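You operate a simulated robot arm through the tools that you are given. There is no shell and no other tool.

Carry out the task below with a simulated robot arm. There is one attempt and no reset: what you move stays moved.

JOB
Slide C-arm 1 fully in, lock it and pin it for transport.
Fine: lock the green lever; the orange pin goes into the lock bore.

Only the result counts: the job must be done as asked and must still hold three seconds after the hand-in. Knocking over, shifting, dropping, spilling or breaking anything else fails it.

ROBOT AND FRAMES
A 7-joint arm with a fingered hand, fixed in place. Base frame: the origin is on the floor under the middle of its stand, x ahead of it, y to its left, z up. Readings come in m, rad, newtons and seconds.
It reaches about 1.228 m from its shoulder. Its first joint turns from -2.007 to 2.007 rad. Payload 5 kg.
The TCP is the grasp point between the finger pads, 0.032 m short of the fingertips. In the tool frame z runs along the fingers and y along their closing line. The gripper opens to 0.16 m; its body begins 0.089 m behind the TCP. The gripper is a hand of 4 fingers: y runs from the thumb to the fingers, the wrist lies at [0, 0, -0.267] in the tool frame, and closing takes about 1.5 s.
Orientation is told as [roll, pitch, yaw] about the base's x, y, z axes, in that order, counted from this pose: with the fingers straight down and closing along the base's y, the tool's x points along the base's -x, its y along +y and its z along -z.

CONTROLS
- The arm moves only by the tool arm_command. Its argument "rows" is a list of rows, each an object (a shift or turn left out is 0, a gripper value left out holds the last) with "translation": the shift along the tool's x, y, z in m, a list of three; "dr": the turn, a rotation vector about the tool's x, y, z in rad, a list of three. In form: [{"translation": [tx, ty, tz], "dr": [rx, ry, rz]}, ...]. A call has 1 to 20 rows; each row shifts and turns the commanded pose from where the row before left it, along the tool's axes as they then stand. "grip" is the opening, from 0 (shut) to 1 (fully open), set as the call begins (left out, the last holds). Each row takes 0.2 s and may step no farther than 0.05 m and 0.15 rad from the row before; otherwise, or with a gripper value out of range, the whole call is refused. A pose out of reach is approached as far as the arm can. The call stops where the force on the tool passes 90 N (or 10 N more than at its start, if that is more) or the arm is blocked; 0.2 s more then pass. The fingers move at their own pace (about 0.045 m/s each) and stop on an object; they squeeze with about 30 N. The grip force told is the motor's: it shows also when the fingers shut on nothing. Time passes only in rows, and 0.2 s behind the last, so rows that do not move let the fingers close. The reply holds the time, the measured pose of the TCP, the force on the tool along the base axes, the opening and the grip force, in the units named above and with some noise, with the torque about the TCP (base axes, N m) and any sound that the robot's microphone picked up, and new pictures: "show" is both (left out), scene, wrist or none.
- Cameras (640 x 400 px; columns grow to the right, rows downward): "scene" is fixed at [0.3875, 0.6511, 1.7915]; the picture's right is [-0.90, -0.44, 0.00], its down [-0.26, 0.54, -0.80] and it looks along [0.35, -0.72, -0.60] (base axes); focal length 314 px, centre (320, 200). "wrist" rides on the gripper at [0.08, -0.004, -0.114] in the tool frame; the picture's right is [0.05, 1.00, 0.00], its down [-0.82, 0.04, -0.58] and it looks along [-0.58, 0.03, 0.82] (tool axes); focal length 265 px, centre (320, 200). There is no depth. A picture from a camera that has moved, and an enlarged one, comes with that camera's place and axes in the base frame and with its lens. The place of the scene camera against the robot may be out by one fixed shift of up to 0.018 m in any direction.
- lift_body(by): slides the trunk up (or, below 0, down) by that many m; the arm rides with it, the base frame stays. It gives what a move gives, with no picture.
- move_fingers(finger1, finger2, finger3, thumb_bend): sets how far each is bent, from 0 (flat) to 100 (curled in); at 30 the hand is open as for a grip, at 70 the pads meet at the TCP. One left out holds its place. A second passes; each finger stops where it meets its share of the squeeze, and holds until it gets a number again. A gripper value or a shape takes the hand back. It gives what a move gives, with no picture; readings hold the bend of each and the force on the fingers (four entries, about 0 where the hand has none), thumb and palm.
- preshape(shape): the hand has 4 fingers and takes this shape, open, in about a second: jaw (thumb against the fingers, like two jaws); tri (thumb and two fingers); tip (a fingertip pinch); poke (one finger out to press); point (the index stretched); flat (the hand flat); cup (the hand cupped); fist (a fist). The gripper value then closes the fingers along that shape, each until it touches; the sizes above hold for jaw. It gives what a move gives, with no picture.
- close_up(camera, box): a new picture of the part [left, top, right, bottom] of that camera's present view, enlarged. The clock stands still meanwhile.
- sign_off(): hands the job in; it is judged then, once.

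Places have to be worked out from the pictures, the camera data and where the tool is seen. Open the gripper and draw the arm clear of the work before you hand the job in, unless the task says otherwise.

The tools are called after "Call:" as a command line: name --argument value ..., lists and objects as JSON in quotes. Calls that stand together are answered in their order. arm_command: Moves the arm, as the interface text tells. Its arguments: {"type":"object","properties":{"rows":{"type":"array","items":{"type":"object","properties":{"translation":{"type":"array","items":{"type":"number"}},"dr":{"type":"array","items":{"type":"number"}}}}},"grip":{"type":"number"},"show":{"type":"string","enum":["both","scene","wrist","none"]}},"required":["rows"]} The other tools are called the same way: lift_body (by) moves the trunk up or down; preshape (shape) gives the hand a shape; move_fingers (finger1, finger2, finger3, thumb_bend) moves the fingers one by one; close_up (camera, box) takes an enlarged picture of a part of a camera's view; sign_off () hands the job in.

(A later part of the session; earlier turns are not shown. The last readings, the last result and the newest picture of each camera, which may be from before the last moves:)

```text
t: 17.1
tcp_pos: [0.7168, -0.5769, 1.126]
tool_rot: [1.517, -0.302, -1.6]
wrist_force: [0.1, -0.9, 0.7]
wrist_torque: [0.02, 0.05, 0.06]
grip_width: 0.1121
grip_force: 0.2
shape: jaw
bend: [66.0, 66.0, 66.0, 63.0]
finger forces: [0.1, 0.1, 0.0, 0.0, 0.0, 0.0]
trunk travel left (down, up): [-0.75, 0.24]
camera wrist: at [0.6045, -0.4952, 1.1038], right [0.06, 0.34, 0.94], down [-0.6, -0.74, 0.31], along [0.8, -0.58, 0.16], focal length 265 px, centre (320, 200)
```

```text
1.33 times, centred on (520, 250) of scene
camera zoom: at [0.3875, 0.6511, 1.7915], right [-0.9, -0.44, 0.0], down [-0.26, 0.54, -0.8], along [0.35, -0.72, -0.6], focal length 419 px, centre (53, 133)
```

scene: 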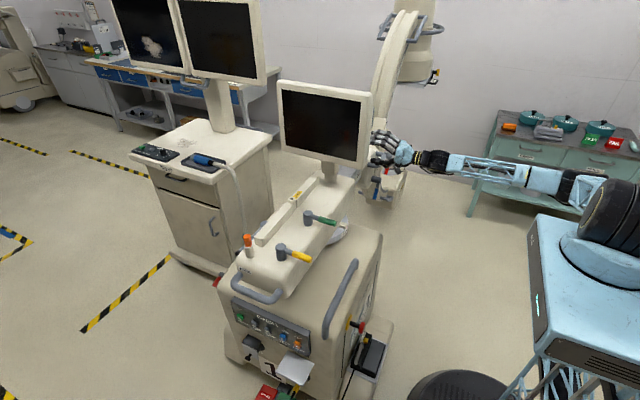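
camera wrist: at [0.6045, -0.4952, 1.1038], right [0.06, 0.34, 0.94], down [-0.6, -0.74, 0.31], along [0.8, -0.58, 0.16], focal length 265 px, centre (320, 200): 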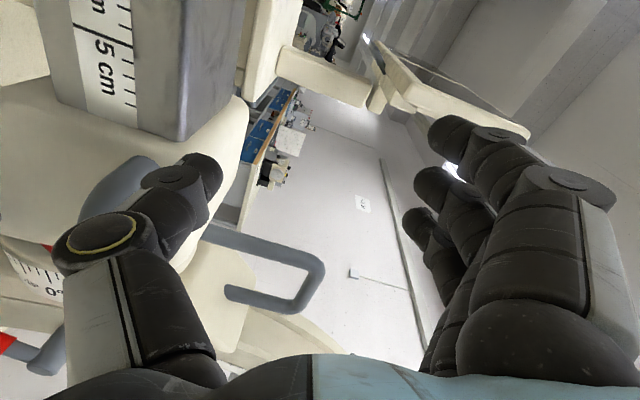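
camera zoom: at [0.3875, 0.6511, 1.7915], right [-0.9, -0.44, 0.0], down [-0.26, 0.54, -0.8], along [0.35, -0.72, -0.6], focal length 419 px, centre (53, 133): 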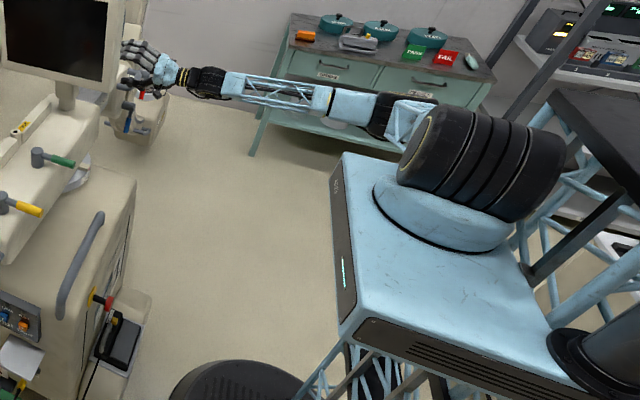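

The arm has settled in free space at [0.717, -0.577, 1.126]. I'll retreat from the handle, straighten the hand, and look at the carriage and scale again.

Call:
arm_command --rows '[{"translation": [0, 0, -0.04]}, {"translation": [0, 0, -0.04]}, {"translation": [0, 0, -0.04]}, {"dr": [0, 0, 0.1]}, {"dr": [0, 0, 0.1]}, {"dr": [0, 0, 0.1]}, {"dr": [0, 0, 0.0]}]'

Call:
close_up --camera "scene" --box '[320, 120, 440, 220]'

```text
t: 18.9
tcp_pos: [0.678, -0.5212, 1.1268]
tool_rot: [1.516, 0.002, -1.536]
wrist_force: [-0.5, 0.4, -1.1]
wrist_torque: [-0.02, -0.02, -0.04]
grip_width: 0.1121
grip_force: 0.0
shape: jaw
bend: [66.0, 66.0, 66.0, 63.0]
finger forces: [0.0, 0.0, 0.0, 0.0, 0.0, 0.1]
out of reach, approached as far as the arm can: row 3
trunk travel left (down, up): [-0.75, 0.24]
stopped in row 7: the arm was blocked; the commanded pose is now the measured one
camera wrist: at [0.5603, -0.4442, 1.1286], right [0.05, 0.05, 1.0], down [-0.55, -0.84, 0.07], along [0.84, -0.55, -0.02], focal length 265 px, centre (320, 200)
```

scene: 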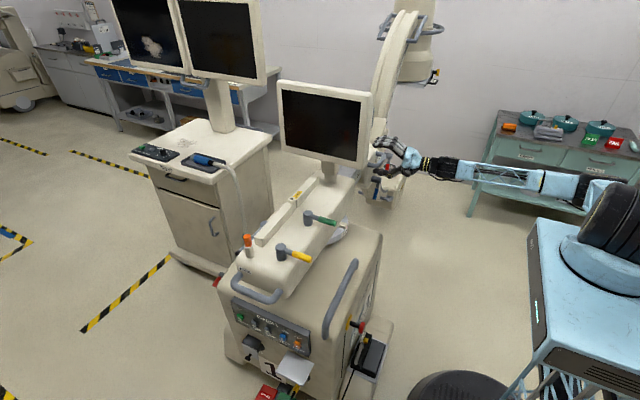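
wrist: 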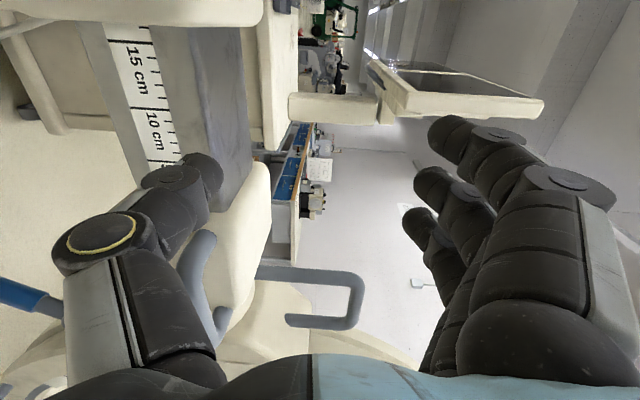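

```text
4.00 times, centred on (380, 170) of scene
camera zoom: at [0.3875, 0.6511, 1.7915], right [-0.9, -0.44, 0.0], down [-0.26, 0.54, -0.8], along [0.35, -0.72, -0.6], focal length 1256 px, centre (80, 320)
```

zoom: 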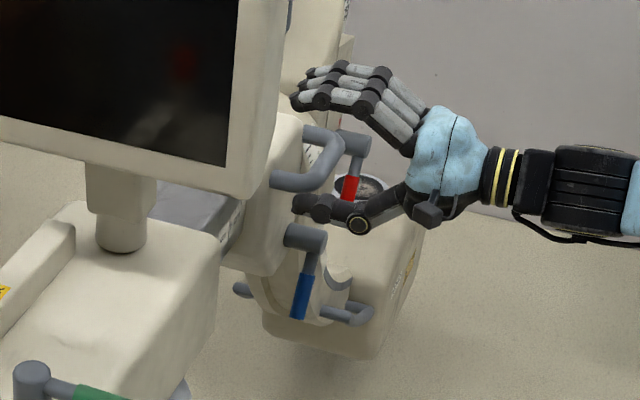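

The retreat was blocked with zero contact force, so the arm is jamming on its own cabinet at this low reach—likely what spoiled the pull too. I'll raise the hand, back off, and then lower the trunk so the arm works at a comfortable height.

Call:
arm_command --rows '[{"translation": [0, 0.04, 0]}, {"translation": [0, 0.04, 0]}, {"translation": [0, 0.04, 0]}, {"translation": [0, 0.04, 0]}, {"translation": [0, 0.04, 0]}, {}]'

```text
t: 20.3
tcp_pos: [0.6885, -0.5231, 1.3266]
tool_rot: [1.521, 0.01, -1.536]
wrist_force: [0.6, 0.3, -0.4]
wrist_torque: [0.0, 0.0, 0.01]
grip_width: 0.1121
grip_force: 0.0
shape: jaw
bend: [66.0, 66.0, 66.0, 63.0]
finger forces: [0.0, 0.0, 0.0, 0.1, 0.0, 0.0]
trunk travel left (down, up): [-0.75, 0.24]
camera wrist: at [0.5704, -0.4456, 1.3283], right [0.05, 0.05, 1.0], down [-0.55, -0.83, 0.06], along [0.84, -0.55, -0.02], focal length 265 px, centre (320, 200)
```

scene: 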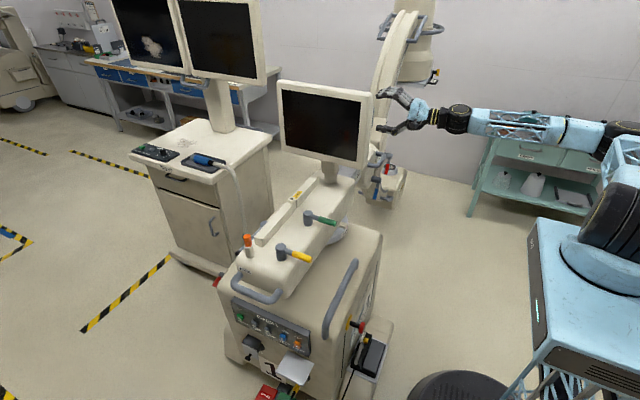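
wrist: 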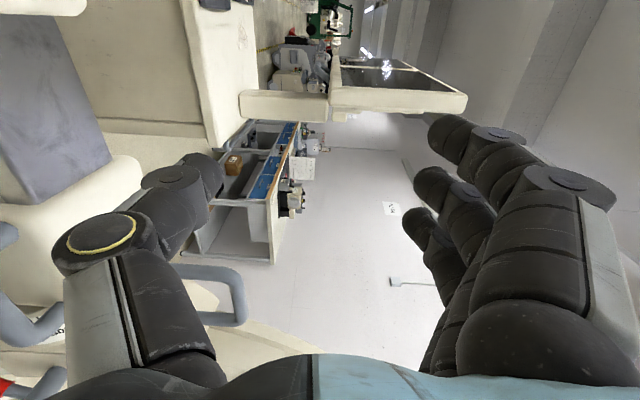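

The hand moves freely again at this height. I'll straighten it, back off in x and shift to y≈-0.69, then lower the trunk.

Call:
arm_command --rows '[{"dr": [-0.05, -0.035, 0]}, {"translation": [0, 0, -0.04]}, {"translation": [-0.02, 0, -0.04]}, {"translation": [-0.04, 0, -0.02]}, {"translation": [-0.04, 0, 0]}, {"translation": [-0.04, 0, 0]}, {"translation": [-0.025, 0, 0]}, {}]' --show "none"

Call:
lift_body --by -0.1

```text
t: 22.3
tcp_pos: [0.652, -0.6455, 1.319]
tool_rot: [1.573, 0.019, -1.537]
wrist_force: [0.7, 0.4, 0.9]
wrist_torque: [0.0, 0.01, -0.02]
grip_width: 0.1121
grip_force: 0.0
shape: jaw
bend: [67.0, 67.0, 67.0, 63.0]
finger forces: [0.1, 0.1, 0.0, 0.0, 0.0, 0.0]
out of reach, approached as far as the arm can: row 3, 4
trunk travel left (down, up): [-0.75, 0.24]
stopped in row 8: the arm was blocked; the commanded pose is now the measured one
```

```text
t: 23.6
tcp_pos: [0.6495, -0.647, 1.2227]
tool_rot: [1.57, 0.011, -1.539]
wrist_force: [0.2, -0.4, 0.0]
wrist_torque: [-0.02, 0.01, 0.03]
grip_width: 0.112
grip_force: 0.1
shape: jaw
bend: [67.0, 67.0, 67.0, 63.0]
finger forces: [0.0, 0.0, 0.0, 0.0, 0.1, 0.1]
trunk travel left (down, up): [-0.65, 0.34]
```

The arm still reports limits when retreating, so its elbow posture has changed. I'll look at the arm.

Call:
arm_command --rows '[{}]'

Call:
close_up --camera "scene" --box '[360, 60, 640, 400]'

```text
t: 24.0
tcp_pos: [0.6496, -0.6469, 1.2211]
tool_rot: [1.569, 0.013, -1.539]
wrist_force: [-0.2, 1.0, 0.5]
wrist_torque: [-0.01, -0.01, 0.02]
grip_width: 0.1121
grip_force: 0.1
shape: jaw
bend: [67.0, 67.0, 67.0, 63.0]
finger forces: [0.1, 0.0, 0.0, 0.0, 0.1, 0.1]
trunk travel left (down, up): [-0.65, 0.34]
camera wrist: at [0.5321, -0.5701, 1.2176], right [0.0, 0.04, 1.0], down [-0.55, -0.83, 0.03], along [0.83, -0.55, 0.02], focal length 265 px, centre (320, 200)
```

scene: 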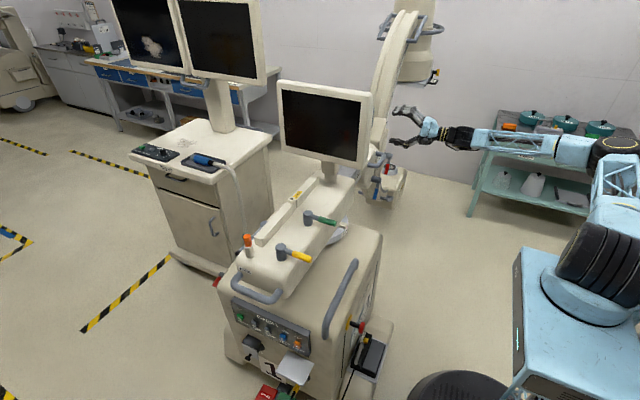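
wrist: 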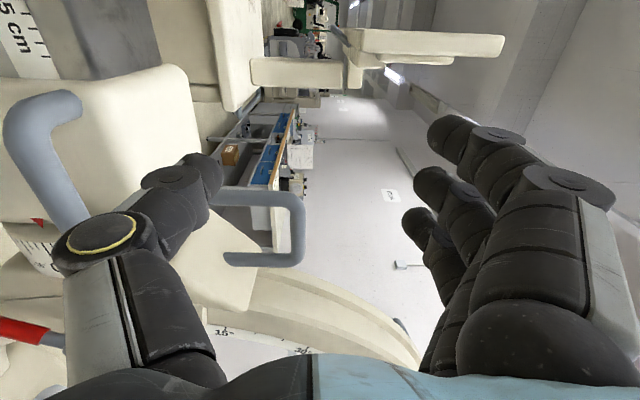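

```text
1.18 times, centred on (500, 230) of scene
camera zoom: at [0.3875, 0.6511, 1.7915], right [-0.9, -0.44, 0.0], down [-0.26, 0.54, -0.8], along [0.35, -0.72, -0.6], focal length 369 px, centre (108, 165)
```

zoom: 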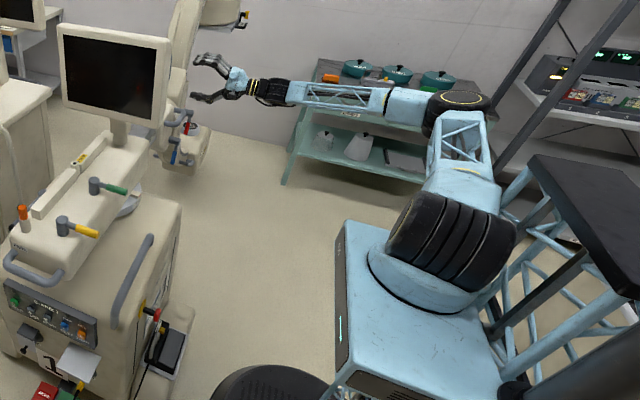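

The arm is now in an elbow-out posture, clear of the cabinet. Lowering the trunk keeps this posture, so I'll lower it 0.2 m, which brings the hand down in front of the handle (fingertips stay ~2 cm short of the bar).

Call:
lift_body --by -0.2

Call:
arm_command --rows '[{}]'

```text
t: 26.2
tcp_pos: [0.6496, -0.6467, 1.0228]
tool_rot: [1.571, 0.01, -1.539]
wrist_force: [0.4, 0.8, -0.3]
wrist_torque: [0.0, -0.03, -0.02]
grip_width: 0.1121
grip_force: 0.1
shape: jaw
bend: [67.0, 67.0, 67.0, 63.0]
finger forces: [0.0, 0.0, 0.0, 0.1, 0.0, 0.1]
trunk travel left (down, up): [-0.45, 0.54]
```

```text
t: 26.6
tcp_pos: [0.65, -0.6469, 1.0213]
tool_rot: [1.571, 0.015, -1.539]
wrist_force: [0.9, -0.2, 0.0]
wrist_torque: [-0.01, 0.02, 0.0]
grip_width: 0.1119
grip_force: 0.1
shape: jaw
bend: [67.0, 67.0, 67.0, 63.0]
finger forces: [0.0, 0.1, 0.0, 0.1, 0.0, 0.0]
trunk travel left (down, up): [-0.45, 0.54]
camera wrist: at [0.5321, -0.57, 1.0177], right [0.0, 0.04, 1.0], down [-0.55, -0.83, 0.03], along [0.83, -0.55, 0.02], focal length 265 px, centre (320, 200)
```

scene: 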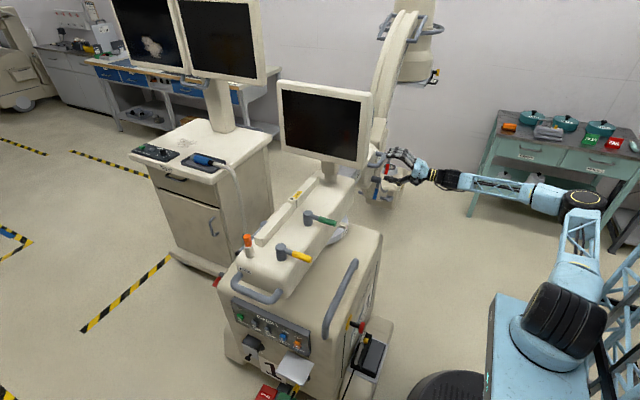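
wrist: 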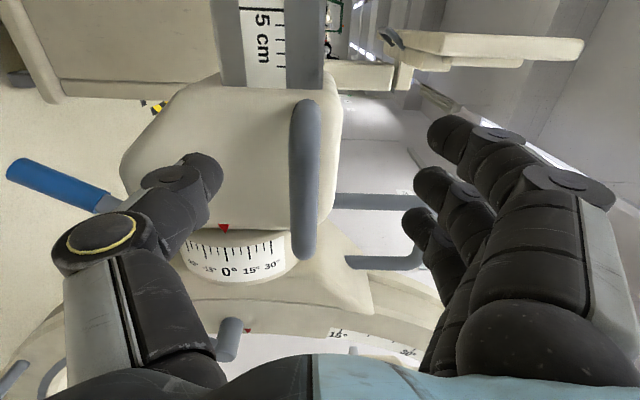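

The handle is ahead at z≈1.009, y mid ≈ -0.689, unchanged. I'll align and move in, then close on it again.

Call:
arm_command --rows '[{"translation": [-0.022, -0.006, 0], "dr": [0, -0.03, 0]}, {"translation": [-0.022, -0.006, 0]}, {"translation": [0, 0, 0.02]}, {"translation": [0, 0, 0.02]}, {"translation": [0, 0, 0.025]}, {}]'

```text
t: 28.0
tcp_pos: [0.7068, -0.6983, 1.0099]
tool_rot: [1.57, 0.015, -1.579]
wrist_force: [-0.7, -0.2, -0.4]
wrist_torque: [-0.02, 0.03, -0.02]
grip_width: 0.1122
grip_force: 0.1
shape: jaw
bend: [67.0, 67.0, 67.0, 63.0]
finger forces: [0.0, 0.0, 0.0, 0.0, 0.0, 0.0]
trunk travel left (down, up): [-0.45, 0.54]
camera wrist: at [0.5929, -0.6163, 1.0055], right [0.0, 0.04, 1.0], down [-0.59, -0.81, 0.03], along [0.81, -0.58, 0.02], focal length 265 px, centre (320, 200)
```

scene: 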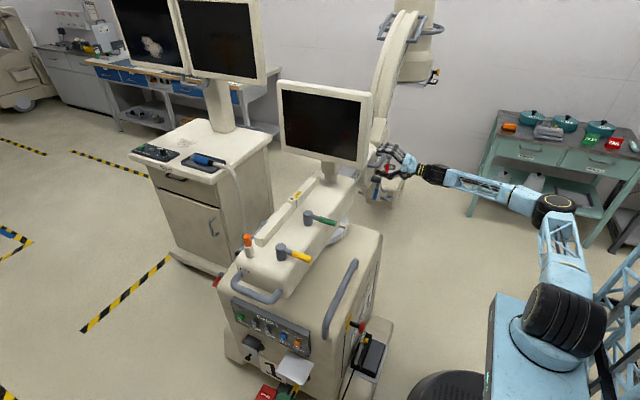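
wrist: 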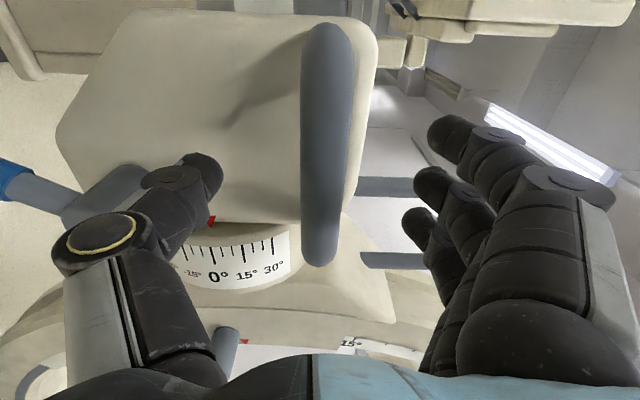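

Aligned with the bar between thumb and fingers. A small final nudge in, then close the hand.

Call:
arm_command --rows '[{"translation": [0.008, 0, 0.009]}, {}]' --show "none"

Call:
arm_command --rows '[{}, {}, {}, {}, {}, {}, {}, {}]' --grip 0 --show "wrist"

```text
t: 28.6
tcp_pos: [0.7153, -0.6899, 1.0092]
tool_rot: [1.571, 0.015, -1.58]
wrist_force: [-0.4, -0.8, 0.0]
wrist_torque: [0.0, 0.01, 0.0]
grip_width: 0.1122
grip_force: 0.1
shape: jaw
bend: [67.0, 67.0, 67.0, 63.0]
finger forces: [0.1, 0.1, 0.1, 0.0, 0.1, 0.0]
trunk travel left (down, up): [-0.45, 0.54]
```

```text
t: 30.4
tcp_pos: [0.717, -0.6896, 1.0088]
tool_rot: [1.57, 0.014, -1.579]
wrist_force: [10.4, -4.1, 0.8]
wrist_torque: [0.03, -0.05, 0.0]
grip_width: 0.0002
grip_force: 29.9
shape: jaw
bend: [67.0, 68.0, 68.0, 71.0]
finger forces: [8.0, 0.1, 7.9, 0.0, 25.3, 0.0]
trunk travel left (down, up): [-0.45, 0.54]
camera wrist: at [0.6036, -0.6076, 1.0052], right [0.0, 0.04, 1.0], down [-0.58, -0.81, 0.03], along [0.81, -0.58, 0.02], focal length 265 px, centre (320, 200)
```

wrist: 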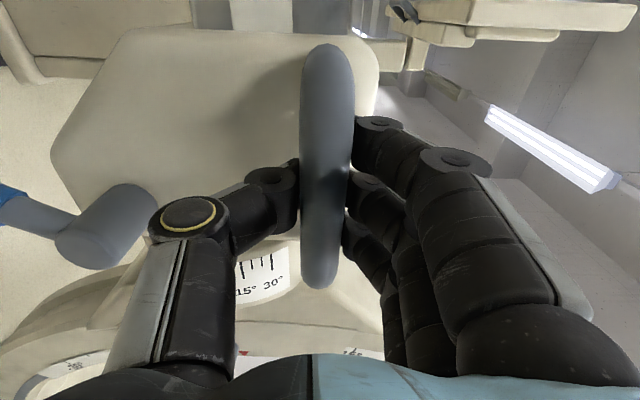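

Held again. I'll pull gently toward +y in small steps and watch whether the TCP follows.

Call:
arm_command --rows '[{"translation": [0.006, 0, 0]}, {"translation": [0.006, 0, 0]}, {"translation": [0.006, 0, 0]}, {}]' --show "both"

```text
t: 31.4
tcp_pos: [0.716, -0.6827, 1.0058]
tool_rot: [1.57, 0.019, -1.587]
wrist_force: [32.8, -50.4, 12.4]
wrist_torque: [0.28, 0.05, -0.59]
grip_width: 0.0
grip_force: 30.5
shape: jaw
bend: [66.0, 66.0, 66.0, 71.0]
finger forces: [31.2, 13.4, 13.1, 0.1, 25.3, 0.0]
trunk travel left (down, up): [-0.45, 0.54]
camera wrist: at [0.6035, -0.6003, 1.0035], right [0.0, 0.03, 1.0], down [-0.59, -0.81, 0.03], along [0.81, -0.59, 0.02], focal length 265 px, centre (320, 200)
```

scene: 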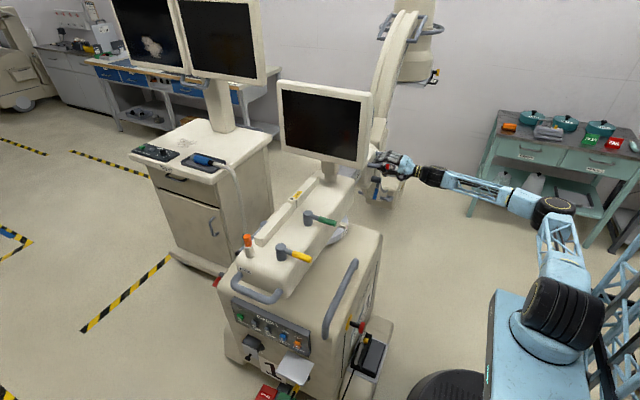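
wrist: 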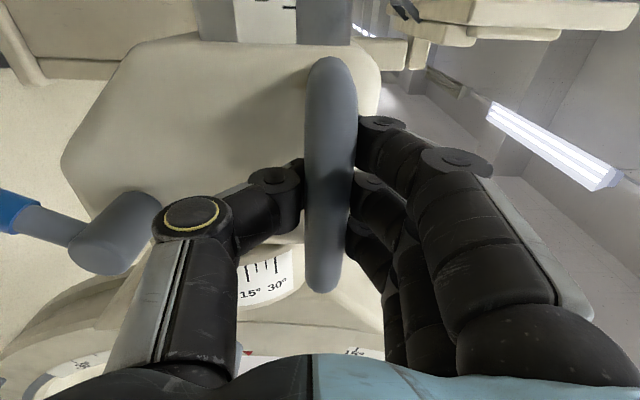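

At ~50 N along y there's still no slide, though the arm is holding well now. One more small increment, still under 90 N.

Call:
arm_command --rows '[{"translation": [0.004, 0, 0]}, {"translation": [0.004, 0, 0]}, {}]' --show "wrist"

```text
t: 32.2
tcp_pos: [0.7154, -0.6832, 1.0033]
tool_rot: [1.568, 0.022, -1.595]
wrist_force: [47.2, -72.2, 20.6]
wrist_torque: [0.63, 0.13, -1.0]
grip_width: 0.0
grip_force: 30.0
shape: jaw
bend: [65.0, 66.0, 65.0, 71.0]
finger forces: [51.1, 16.2, 17.1, 0.0, 23.1, 0.0]
trunk travel left (down, up): [-0.45, 0.54]
camera wrist: at [0.6033, -0.5985, 1.0018], right [0.0, 0.03, 1.0], down [-0.6, -0.8, 0.03], along [0.8, -0.6, 0.02], focal length 265 px, centre (320, 200)
```

wrist: 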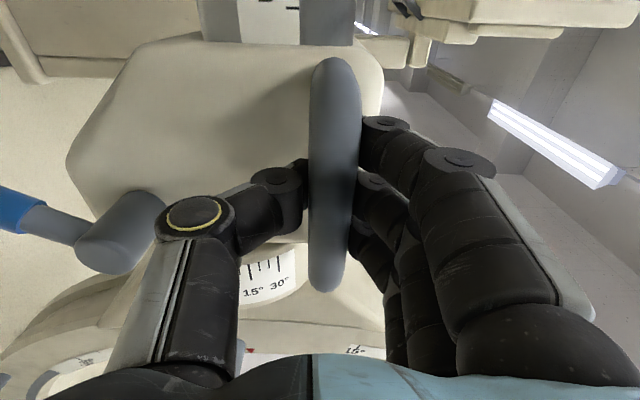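

72 N moves nothing, so the slide is locked right now—most likely by the green lever, which must be released first. I'll relieve the load, open the hand and back out.

Call:
arm_command --rows '[{"translation": [-0.008, 0, 0]}, {"translation": [-0.01, 0, 0]}, {"translation": [-0.004, 0, 0]}, {}]' --show "none"

Call:
arm_command --rows '[{}, {}, {}, {}, {}, {}]' --grip 0.7 --show "wrist"

```text
t: 33.2
tcp_pos: [0.7184, -0.6832, 1.0082]
tool_rot: [1.567, 0.01, -1.585]
wrist_force: [11.3, -31.5, -10.7]
wrist_torque: [0.22, 0.05, -0.4]
grip_width: 0.0002
grip_force: 29.9
shape: jaw
bend: [66.0, 67.0, 67.0, 71.0]
finger forces: [31.7, 0.0, 9.4, 0.0, 28.9, 0.1]
trunk travel left (down, up): [-0.45, 0.54]
```

```text
t: 34.6
tcp_pos: [0.7154, -0.6873, 1.009]
tool_rot: [1.57, 0.013, -1.581]
wrist_force: [-0.7, 0.1, 0.3]
wrist_torque: [0.03, 0.0, 0.02]
grip_width: 0.1116
grip_force: 0.1
shape: jaw
bend: [67.0, 67.0, 67.0, 63.0]
finger forces: [0.0, 0.1, 0.0, 0.0, 0.1, 0.1]
trunk travel left (down, up): [-0.45, 0.54]
camera wrist: at [0.603, -0.604, 1.0056], right [0.0, 0.04, 1.0], down [-0.58, -0.81, 0.03], along [0.81, -0.58, 0.02], focal length 265 px, centre (320, 200)
```

wrist: 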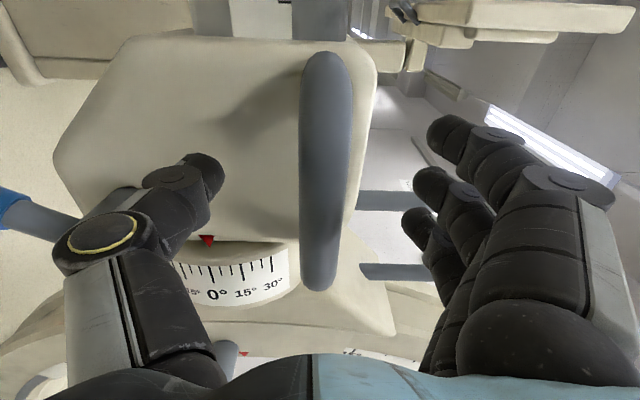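

Released cleanly. I'll back out in x, raise the trunk to its original height, and return the hand above the housing to study the green lever.

Call:
arm_command --rows '[{"translation": [0, 0, -0.03]}, {"translation": [0, 0, -0.03]}, {}]' --show "none"

Call:
lift_body --by 0.3

Call:
arm_command --rows '[{"translation": [0, 0.035, 0]}, {"translation": [0, 0.035, 0]}, {"translation": [0, 0.03, 0]}, {"translation": [0, 0, -0.03]}, {"translation": [0, 0, -0.03]}, {"translation": [0, 0, -0.03]}, {}]'

```text
t: 35.4
tcp_pos: [0.6592, -0.6863, 1.0076]
tool_rot: [1.567, 0.016, -1.579]
wrist_force: [0.4, -0.3, -0.1]
wrist_torque: [-0.01, 0.04, -0.01]
grip_width: 0.1116
grip_force: 0.1
shape: jaw
bend: [67.0, 67.0, 67.0, 63.0]
finger forces: [0.0, 0.1, 0.0, 0.0, 0.0, 0.1]
trunk travel left (down, up): [-0.45, 0.54]
```

```text
t: 38.4
tcp_pos: [0.6561, -0.6845, 1.31]
tool_rot: [1.572, 0.015, -1.577]
wrist_force: [-0.5, -0.4, 0.6]
wrist_torque: [0.02, 0.02, 0.01]
grip_width: 0.1116
grip_force: 0.0
shape: jaw
bend: [67.0, 67.0, 67.0, 63.0]
finger forces: [0.1, 0.1, 0.0, 0.0, 0.0, 0.1]
trunk travel left (down, up): [-0.75, 0.24]
```

```text
t: 40.2
tcp_pos: [0.6472, -0.617, 1.4219]
tool_rot: [1.576, -0.011, -1.444]
wrist_force: [0.8, 0.5, -0.3]
wrist_torque: [-0.02, 0.01, 0.01]
grip_width: 0.1121
grip_force: 0.0
shape: jaw
bend: [67.0, 67.0, 67.0, 63.0]
finger forces: [0.0, 0.0, 0.0, 0.0, 0.1, 0.0]
out of reach, approached as far as the arm can: row 6
trunk travel left (down, up): [-0.75, 0.24]
stopped in row 7: the arm was blocked; the commanded pose is now the measured one
camera wrist: at [0.5227, -0.5517, 1.4152], right [-0.01, 0.06, 1.0], down [-0.47, -0.88, 0.05], along [0.88, -0.47, 0.04], focal length 265 px, centre (320, 200)
```

scene: 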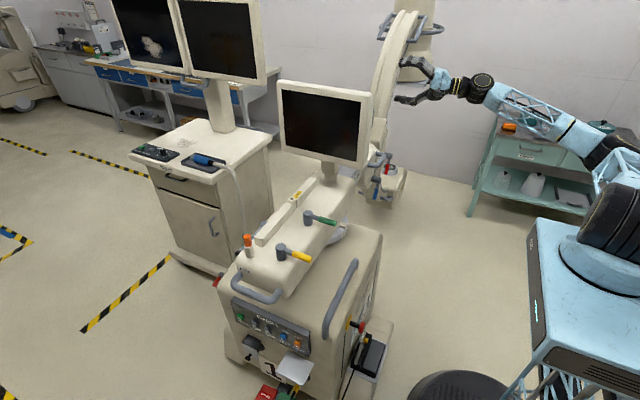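
wrist: 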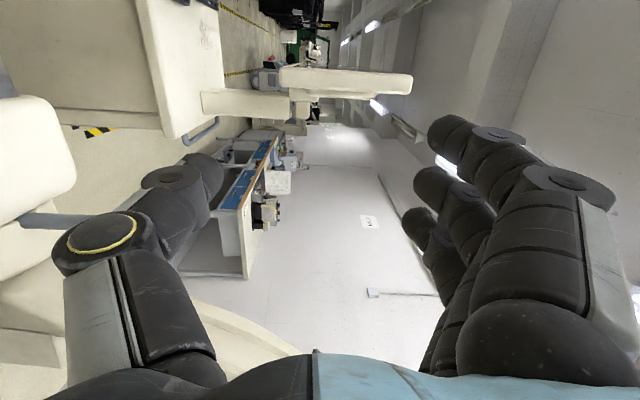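

The forward-pointing wrist is at a joint limit here, so I'll rotate the fingers back down, reversing the earlier tilt.

Call:
arm_command --rows '[{"dr": [0.14, 0, 0]}, {"dr": [0.14, 0, 0]}, {"dr": [0.14, 0, 0]}, {"dr": [0.14, 0, 0]}, {"dr": [0.14, 0, 0]}, {"dr": [0.14, 0, 0]}, {"dr": [0.14, 0, 0]}, {"dr": [0.14, 0, 0]}, {"dr": [0.14, 0, 0]}, {"dr": [0.14, 0, 0]}, {"dr": [0.14, 0, 0]}, {}]'

```text
t: 42.8
tcp_pos: [0.636, -0.6275, 1.4214]
tool_rot: [0.04, -0.004, -1.456]
wrist_force: [-0.9, 0.5, 0.3]
wrist_torque: [-0.02, -0.05, 0.0]
grip_width: 0.1119
grip_force: 0.1
shape: jaw
bend: [67.0, 67.0, 67.0, 63.0]
finger forces: [0.1, 0.0, 0.0, 0.0, 0.0, 0.0]
trunk travel left (down, up): [-0.75, 0.24]
camera wrist: at [0.6168, -0.5459, 1.5342], right [0.99, 0.16, 0.04], down [0.11, -0.81, 0.58], along [0.13, -0.57, -0.81], focal length 265 px, centre (320, 200)
```

scene: 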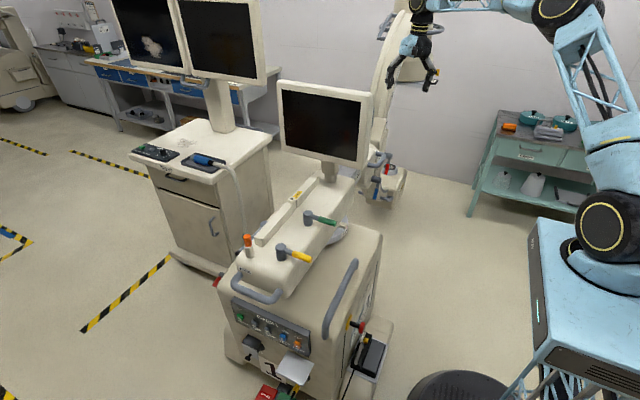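
wrist: 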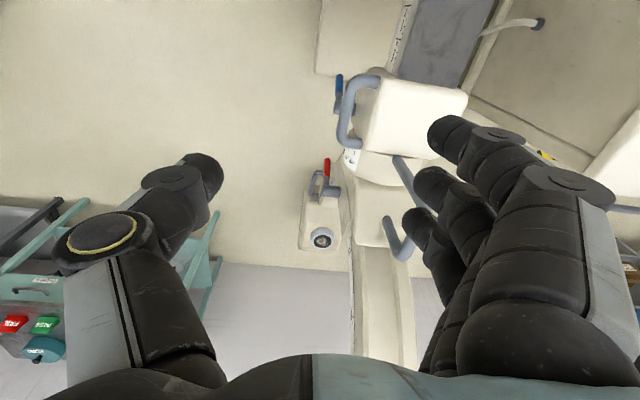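

Back in the elbow-up posture. Now I'll back off in x, travel to y≈-0.1 in front of the housing, and then turn the yaw back to zero.

Call:
arm_command --rows '[{"translation": [0.0055, -0.0475, 0]}, {"translation": [0.0055, -0.0475, 0]}, {"translation": [0.0055, -0.0475, 0]}, {"translation": [0.0477, 0.0055, 0]}, {"translation": [0.0477, 0.0055, 0]}, {"translation": [0.0477, 0.0055, 0]}, {"translation": [0.0477, 0.0055, 0]}, {"translation": [0.0477, 0.0055, 0]}, {"translation": [0.0477, 0.0055, 0]}, {"translation": [0.0477, 0.0055, 0]}, {"translation": [0.0477, 0.0055, 0]}, {"translation": [0.0477, 0.0055, 0]}, {"translation": [0.0477, 0.0055, 0]}]' --show "none"

Call:
arm_command --rows '[{"dr": [-0.04, 0, -0.14]}, {"dr": [0, 0, -0.145]}, {"dr": [0, 0, -0.145]}, {"dr": [0, 0, -0.145]}, {"dr": [0, 0, -0.145]}, {"dr": [0, 0, -0.145]}, {"dr": [0, 0, -0.145]}, {"dr": [0, 0, -0.145]}, {"dr": [0, 0, -0.145]}, {"dr": [0, 0, -0.145]}, {}]'

```text
t: 45.6
tcp_pos: [0.4952, -0.1427, 1.4158]
tool_rot: [0.042, -0.007, -1.456]
wrist_force: [0.0, -0.1, 0.2]
wrist_torque: [-0.06, -0.03, 0.0]
grip_width: 0.1122
grip_force: 0.0
shape: jaw
bend: [67.0, 67.0, 67.0, 63.0]
finger forces: [0.0, 0.1, 0.1, 0.0, 0.0, 0.0]
trunk travel left (down, up): [-0.75, 0.24]
```

```text
t: 48.0
tcp_pos: [0.4943, -0.1444, 1.4148]
tool_rot: [0.01, -0.08, -0.008]
wrist_force: [-0.5, 0.6, -0.6]
wrist_torque: [0.0, 0.03, 0.03]
grip_width: 0.112
grip_force: 0.1
shape: jaw
bend: [67.0, 67.0, 67.0, 63.0]
finger forces: [0.0, 0.1, 0.0, 0.1, 0.1, 0.0]
trunk travel left (down, up): [-0.75, 0.24]
camera wrist: at [0.4041, -0.1485, 1.5217], right [-0.04, 1.0, 0.0], down [0.77, 0.03, 0.64], along [0.64, 0.03, -0.77], focal length 265 px, centre (320, 200)
```

scene: 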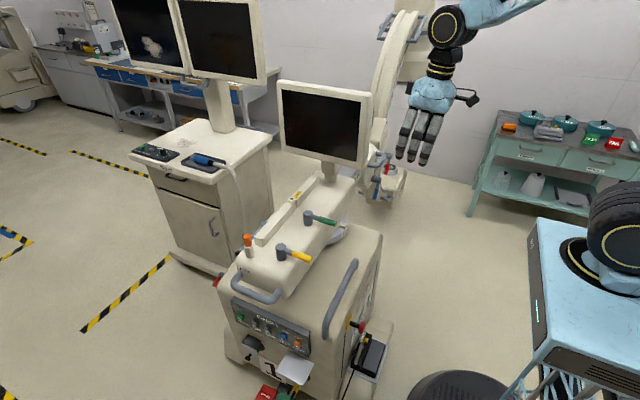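
wrist: 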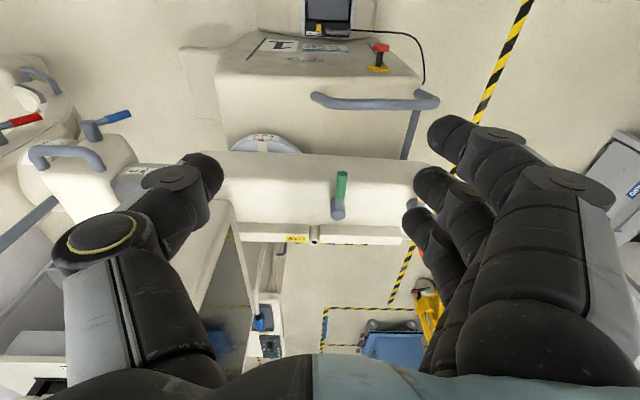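

Back near the start pose. I'll fix the small tilt and move to a closer viewpoint on the green lever.

Call:
arm_command --rows '[{"dr": [-0.01, 0.08, 0]}, {"translation": [-0.028, 0.018, 0.033]}, {"translation": [-0.028, 0.018, 0.033]}, {"translation": [-0.028, 0.018, 0.033]}, {}]' --show "wrist"

Call:
close_up --camera "wrist" --box '[200, 80, 440, 240]'

```text
t: 49.2
tcp_pos: [0.5773, -0.09, 1.318]
tool_rot: [0.021, -0.001, -0.012]
wrist_force: [-0.1, 0.1, 0.0]
wrist_torque: [0.02, -0.03, 0.0]
grip_width: 0.1119
grip_force: 0.0
shape: jaw
bend: [67.0, 67.0, 67.0, 63.0]
finger forces: [0.0, 0.0, 0.0, 0.1, 0.0, 0.0]
trunk travel left (down, up): [-0.75, 0.24]
camera wrist: at [0.4958, -0.0942, 1.4313], right [-0.04, 1.0, 0.02], down [0.81, 0.02, 0.58], along [0.58, 0.04, -0.81], focal length 265 px, centre (320, 200)
```

wrist: 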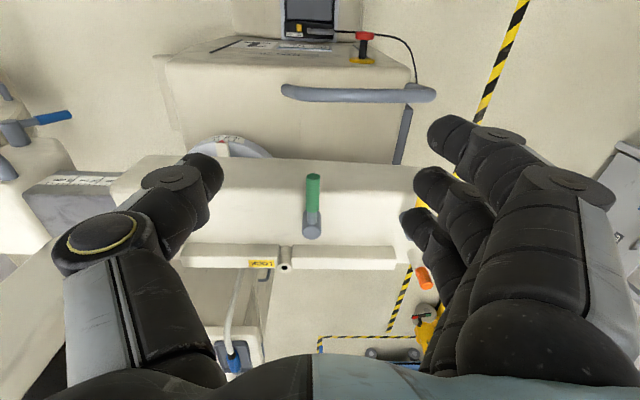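

```text
2.50 times, centred on (320, 160) of wrist
camera zoom: at [0.4958, -0.0942, 1.4313], right [-0.04, 1.0, 0.02], down [0.81, 0.02, 0.58], along [0.58, 0.04, -0.81], focal length 664 px, centre (320, 300)
```

zoom: 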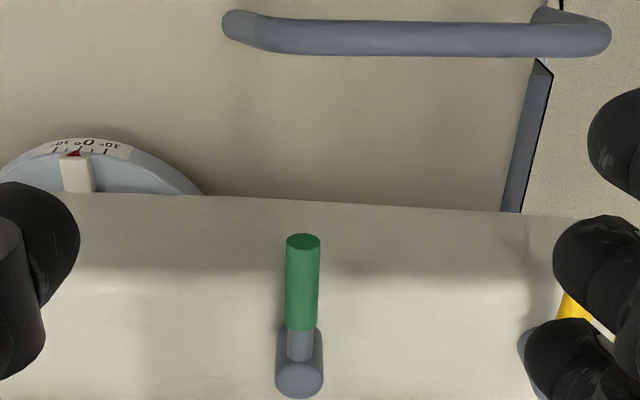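

Triangulating from two views: pivot top at [0.796, -0.088, 1.104], green handle from x≈0.70 to 0.765 at z≈1.08, about 2 cm thick, housing top near z≈1.065. I'll move above the handle with the fingers partly closed.

Call:
arm_command --rows '[{"translation": [-0.038, 0, 0.028], "dr": [-0.02, 0, -0.012]}, {"translation": [-0.038, 0, 0.028]}, {"translation": [-0.038, 0, 0.028]}, {"translation": [-0.037, 0, 0.028]}, {}, {}]' --grip 0.5

Call:
close_up --camera "scene" --box '[240, 150, 400, 270]'

```text
t: 50.6
tcp_pos: [0.7309, -0.0868, 1.2055]
tool_rot: [0.039, 0.0, 0.003]
wrist_force: [-0.2, -0.4, 0.3]
wrist_torque: [-0.01, -0.06, -0.01]
grip_width: 0.0809
grip_force: 0.1
shape: jaw
bend: [72.0, 72.0, 72.0, 70.0]
finger forces: [0.1, 0.0, 0.0, 0.0, 0.1, 0.0]
trunk travel left (down, up): [-0.75, 0.24]
camera wrist: at [0.6493, -0.0947, 1.318], right [-0.05, 1.0, 0.04], down [0.82, 0.02, 0.58], along [0.58, 0.06, -0.81], focal length 265 px, centre (320, 200)
```

scene: 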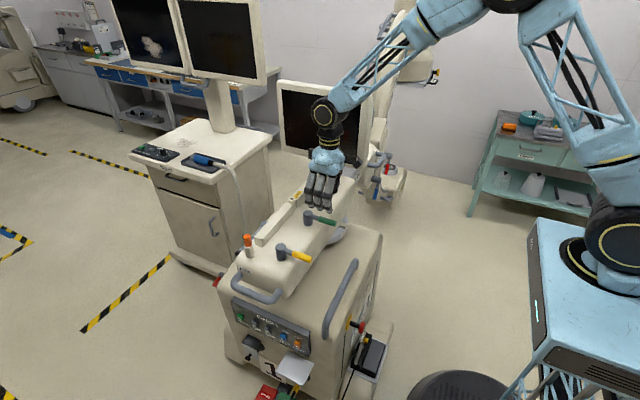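
wrist: 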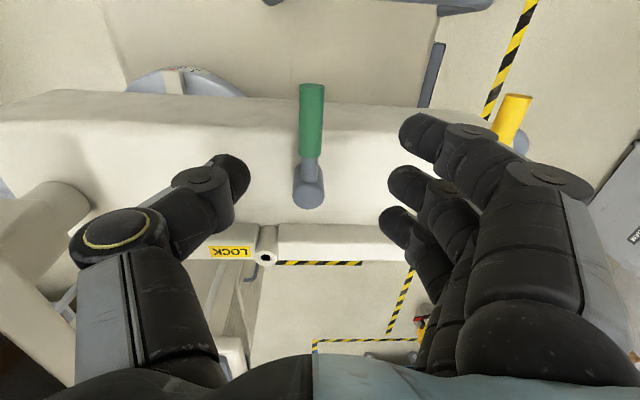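

```text
3.33 times, centred on (320, 210) of scene
camera zoom: at [0.3875, 0.6511, 1.7915], right [-0.9, -0.44, 0.0], down [-0.26, 0.54, -0.8], along [0.35, -0.72, -0.6], focal length 1046 px, centre (320, 167)
```

zoom: 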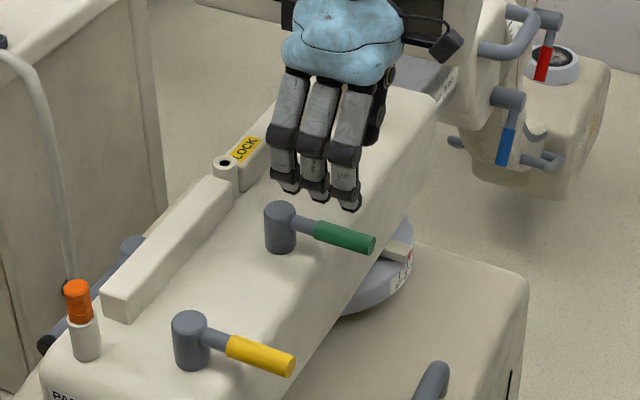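

The handle is directly below at y≈-0.090. I'll correct the small roll, shift to x≈0.716 to keep fingers off the pivot post, and descend until the fingertips straddle the handle.

Call:
arm_command --rows '[{"dr": [0.039, 0, 0], "translation": [0.015, -0.003, 0]}, {"translation": [0, 0, 0.03]}, {"translation": [0, 0, 0.03]}, {"translation": [0, 0, 0.03]}, {"translation": [0, 0, 0.008]}, {}]'

Call:
close_up --camera "scene" --box '[260, 150, 380, 240]'

```text
t: 52.0
tcp_pos: [0.7148, -0.0899, 1.1067]
tool_rot: [0.0, -0.001, 0.0]
wrist_force: [0.4, -0.4, 0.3]
wrist_torque: [0.01, -0.01, 0.01]
grip_width: 0.0809
grip_force: 0.0
shape: jaw
bend: [72.0, 72.0, 72.0, 70.0]
finger forces: [0.1, 0.0, 0.1, 0.0, 0.0, 0.0]
trunk travel left (down, up): [-0.75, 0.24]
camera wrist: at [0.6339, -0.0935, 1.2204], right [-0.05, 1.0, 0.0], down [0.81, 0.04, 0.58], along [0.58, 0.03, -0.82], focal length 265 px, centre (320, 200)
```

scene: 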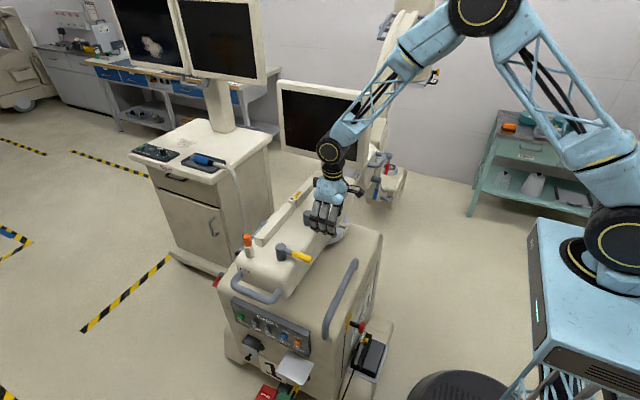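
wrist: 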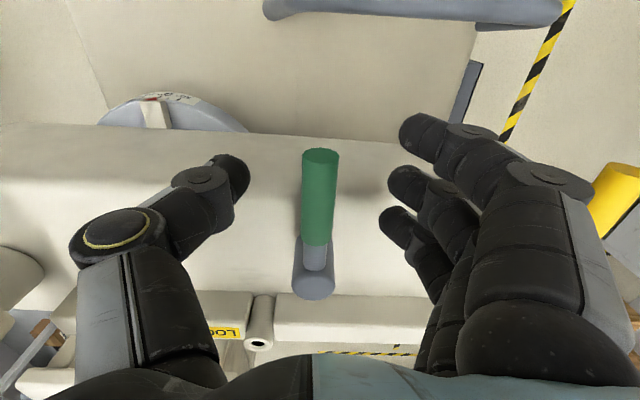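

```text
4.44 times, centred on (320, 195) of scene
camera zoom: at [0.3875, 0.6511, 1.7915], right [-0.9, -0.44, 0.0], down [-0.26, 0.54, -0.8], along [0.35, -0.72, -0.6], focal length 1395 px, centre (320, 222)
```

zoom: 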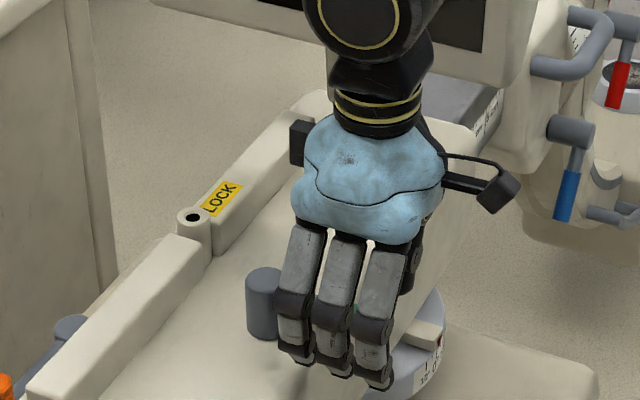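

The fingertips straddle the handle, centered. I'll lower a few mm more and close gently on the handle.

Call:
arm_command --rows '[{"translation": [0, 0, 0.006]}, {}]' --show "none"

Call:
arm_command --rows '[{}, {}, {}, {}, {}, {}]' --grip 0 --show "both"

```text
t: 52.6
tcp_pos: [0.7146, -0.0881, 1.1025]
tool_rot: [-0.001, -0.002, 0.001]
wrist_force: [-0.1, 1.1, -0.5]
wrist_torque: [-0.03, -0.04, 0.03]
grip_width: 0.0808
grip_force: 0.1
shape: jaw
bend: [72.0, 72.0, 72.0, 70.0]
finger forces: [0.1, 0.0, 0.0, 0.0, 0.0, 0.0]
trunk travel left (down, up): [-0.75, 0.24]
```

```text
t: 54.0
tcp_pos: [0.7142, -0.0905, 1.1017]
tool_rot: [0.001, -0.001, 0.0]
wrist_force: [0.2, 0.0, -3.8]
wrist_torque: [0.12, -0.02, 0.24]
grip_width: 0.01
grip_force: 30.1
shape: jaw
bend: [69.0, 71.0, 72.0, 70.0]
finger forces: [0.1, 11.9, 10.6, 0.1, 23.8, 0.0]
trunk travel left (down, up): [-0.75, 0.24]
camera wrist: at [0.6339, -0.0929, 1.2141], right [-0.05, 1.0, 0.0], down [0.81, 0.04, 0.58], along [0.58, 0.03, -0.82], focal length 265 px, centre (320, 200)
```

scene: 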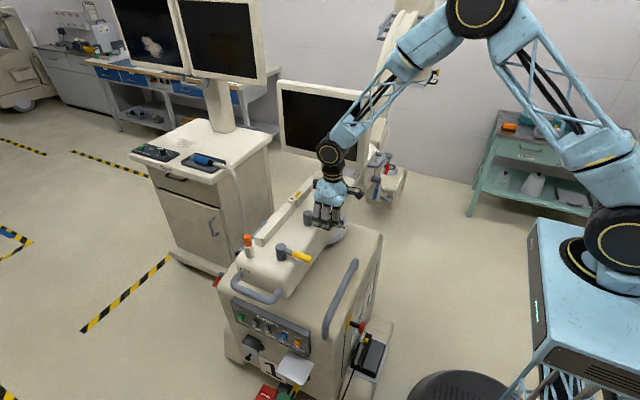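
wrist: 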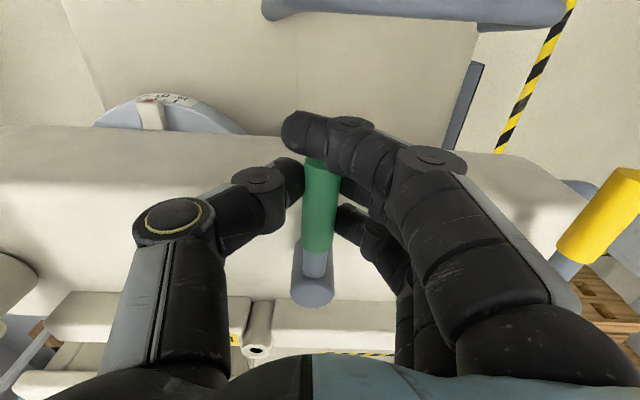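

The handle is pinched by two fingers and the thumb. I'll try turning it a few degrees toward +y about its pivot (arc radius ≈0.082 m) and read the resistance.

Call:
arm_command --rows '[{"translation": [-0.0001, 0.0041, 0], "dr": [0, 0, 0.05]}, {"translation": [-0.0001, 0.0041, 0], "dr": [0, 0, 0.05]}, {"translation": [-0.0001, 0.0041, 0], "dr": [0, 0, 0.05]}, {}]' --show "wrist"

```text
t: 55.0
tcp_pos: [0.7154, -0.0756, 1.1008]
tool_rot: [0.001, -0.002, -0.146]
wrist_force: [0.7, 2.7, -3.2]
wrist_torque: [0.17, -0.02, 0.22]
grip_width: 0.0097
grip_force: 29.9
shape: jaw
bend: [69.0, 71.0, 71.0, 70.0]
finger forces: [0.0, 12.5, 11.2, 0.0, 23.3, 0.0]
trunk travel left (down, up): [-0.75, 0.24]
camera wrist: at [0.6352, -0.0674, 1.214], right [0.1, 1.0, 0.0], down [0.81, -0.08, 0.58], along [0.58, -0.05, -0.82], focal length 265 px, centre (320, 200)
```

wrist: 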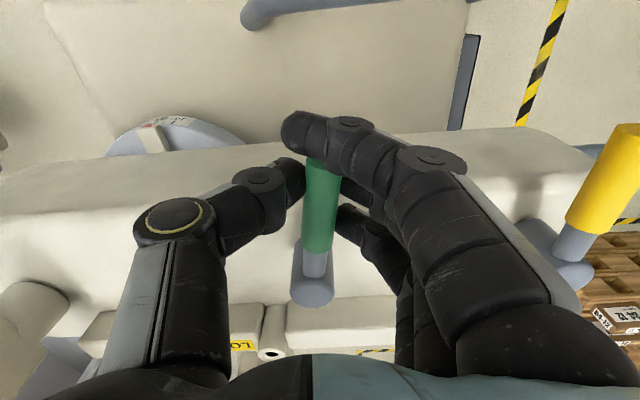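

The lever turns easily toward +y (only ~3 N). I'll keep turning it along the arc and watch for an end stop.

Call:
arm_command --rows '[{"translation": [-0.0004, 0.0082, 0], "dr": [0, 0, 0.1]}, {"translation": [-0.0004, 0.0082, 0], "dr": [0, 0, 0.1]}, {"translation": [-0.0004, 0.0082, 0], "dr": [0, 0, 0.1]}, {"translation": [-0.0004, 0.0082, 0], "dr": [0, 0, 0.1]}, {"translation": [-0.0004, 0.0082, 0], "dr": [0, 0, 0.1]}, {"translation": [-0.0004, 0.0082, 0], "dr": [0, 0, 0.1]}, {}]' --show "both"

```text
t: 56.6
tcp_pos: [0.7368, -0.0319, 1.1003]
tool_rot: [-0.001, -0.001, -0.747]
wrist_force: [-1.4, 9.8, -4.7]
wrist_torque: [0.26, -0.09, 0.51]
grip_width: 0.0093
grip_force: 29.6
shape: jaw
bend: [69.0, 71.0, 71.0, 70.0]
finger forces: [0.0, 12.7, 12.7, 0.0, 22.5, 0.1]
trunk travel left (down, up): [-0.75, 0.24]
camera wrist: at [0.6745, 0.0209, 1.2142], right [0.64, 0.77, 0.0], down [0.63, -0.52, 0.58], along [0.44, -0.37, -0.82], focal length 265 px, centre (320, 200)
```

scene: 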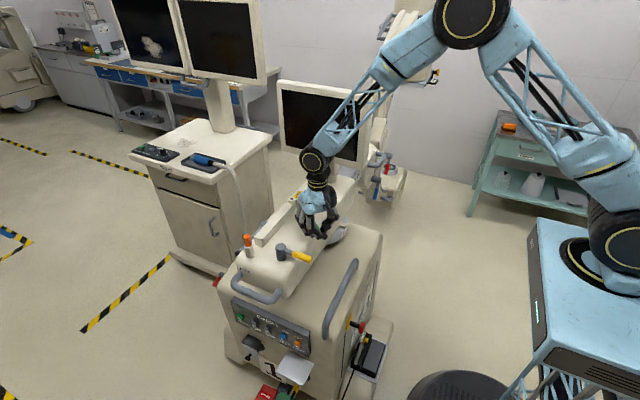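
wrist: 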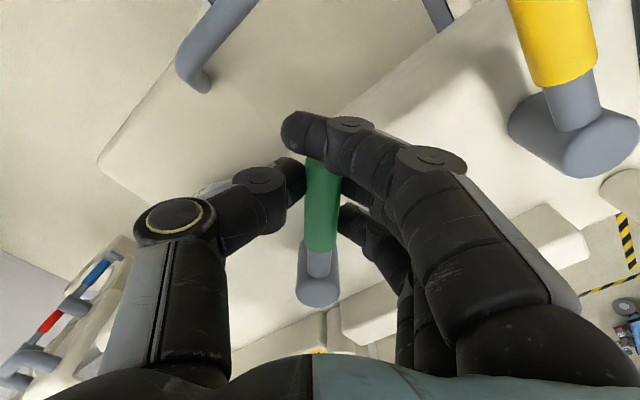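

Still turning freely at about 43°. Continuing along the arc toward 90°, watching for a stop.

Call:
arm_command --rows '[{"translation": [-0.0004, 0.0082, 0], "dr": [0, 0, 0.1]}, {"translation": [-0.0004, 0.0082, 0], "dr": [0, 0, 0.1]}, {"translation": [-0.0004, 0.0082, 0], "dr": [0, 0, 0.1]}, {"translation": [-0.0004, 0.0082, 0], "dr": [0, 0, 0.1]}, {"translation": [-0.0004, 0.0082, 0], "dr": [0, 0, 0.1]}, {"translation": [-0.0004, 0.0082, 0], "dr": [0, 0, 0.1]}, {"translation": [-0.0004, 0.0082, 0], "dr": [0, 0, 0.1]}, {}]' --show "both"

```text
t: 58.4
tcp_pos: [0.782, -0.0128, 1.1028]
tool_rot: [-0.001, -0.003, -1.451]
wrist_force: [-45.3, -26.1, 16.9]
wrist_torque: [-0.37, 1.6, 1.32]
grip_width: 0.0186
grip_force: 30.8
shape: jaw
bend: [69.0, 73.0, 71.0, 70.0]
finger forces: [0.1, 1.0, 8.6, 0.1, 58.9, 0.1]
trunk travel left (down, up): [-0.75, 0.24]
camera wrist: at [0.767, 0.068, 1.217], right [0.99, 0.17, 0.0], down [0.14, -0.8, 0.58], along [0.1, -0.57, -0.82], focal length 265 px, centre (320, 200)
```

scene: 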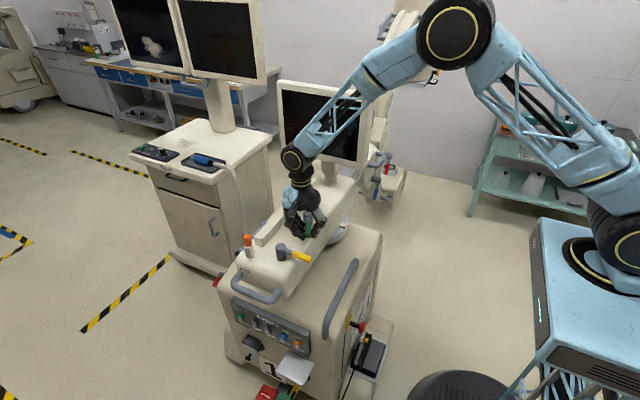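
wrist: 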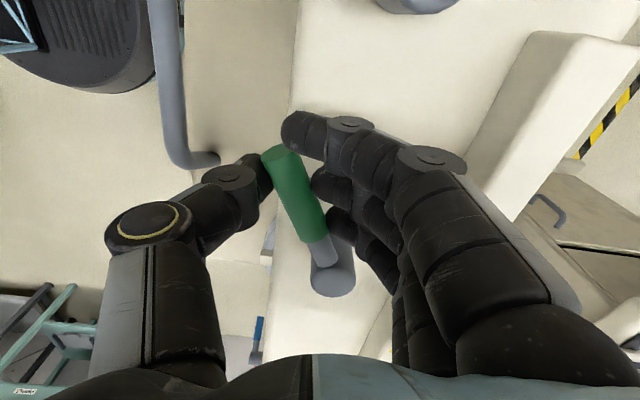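

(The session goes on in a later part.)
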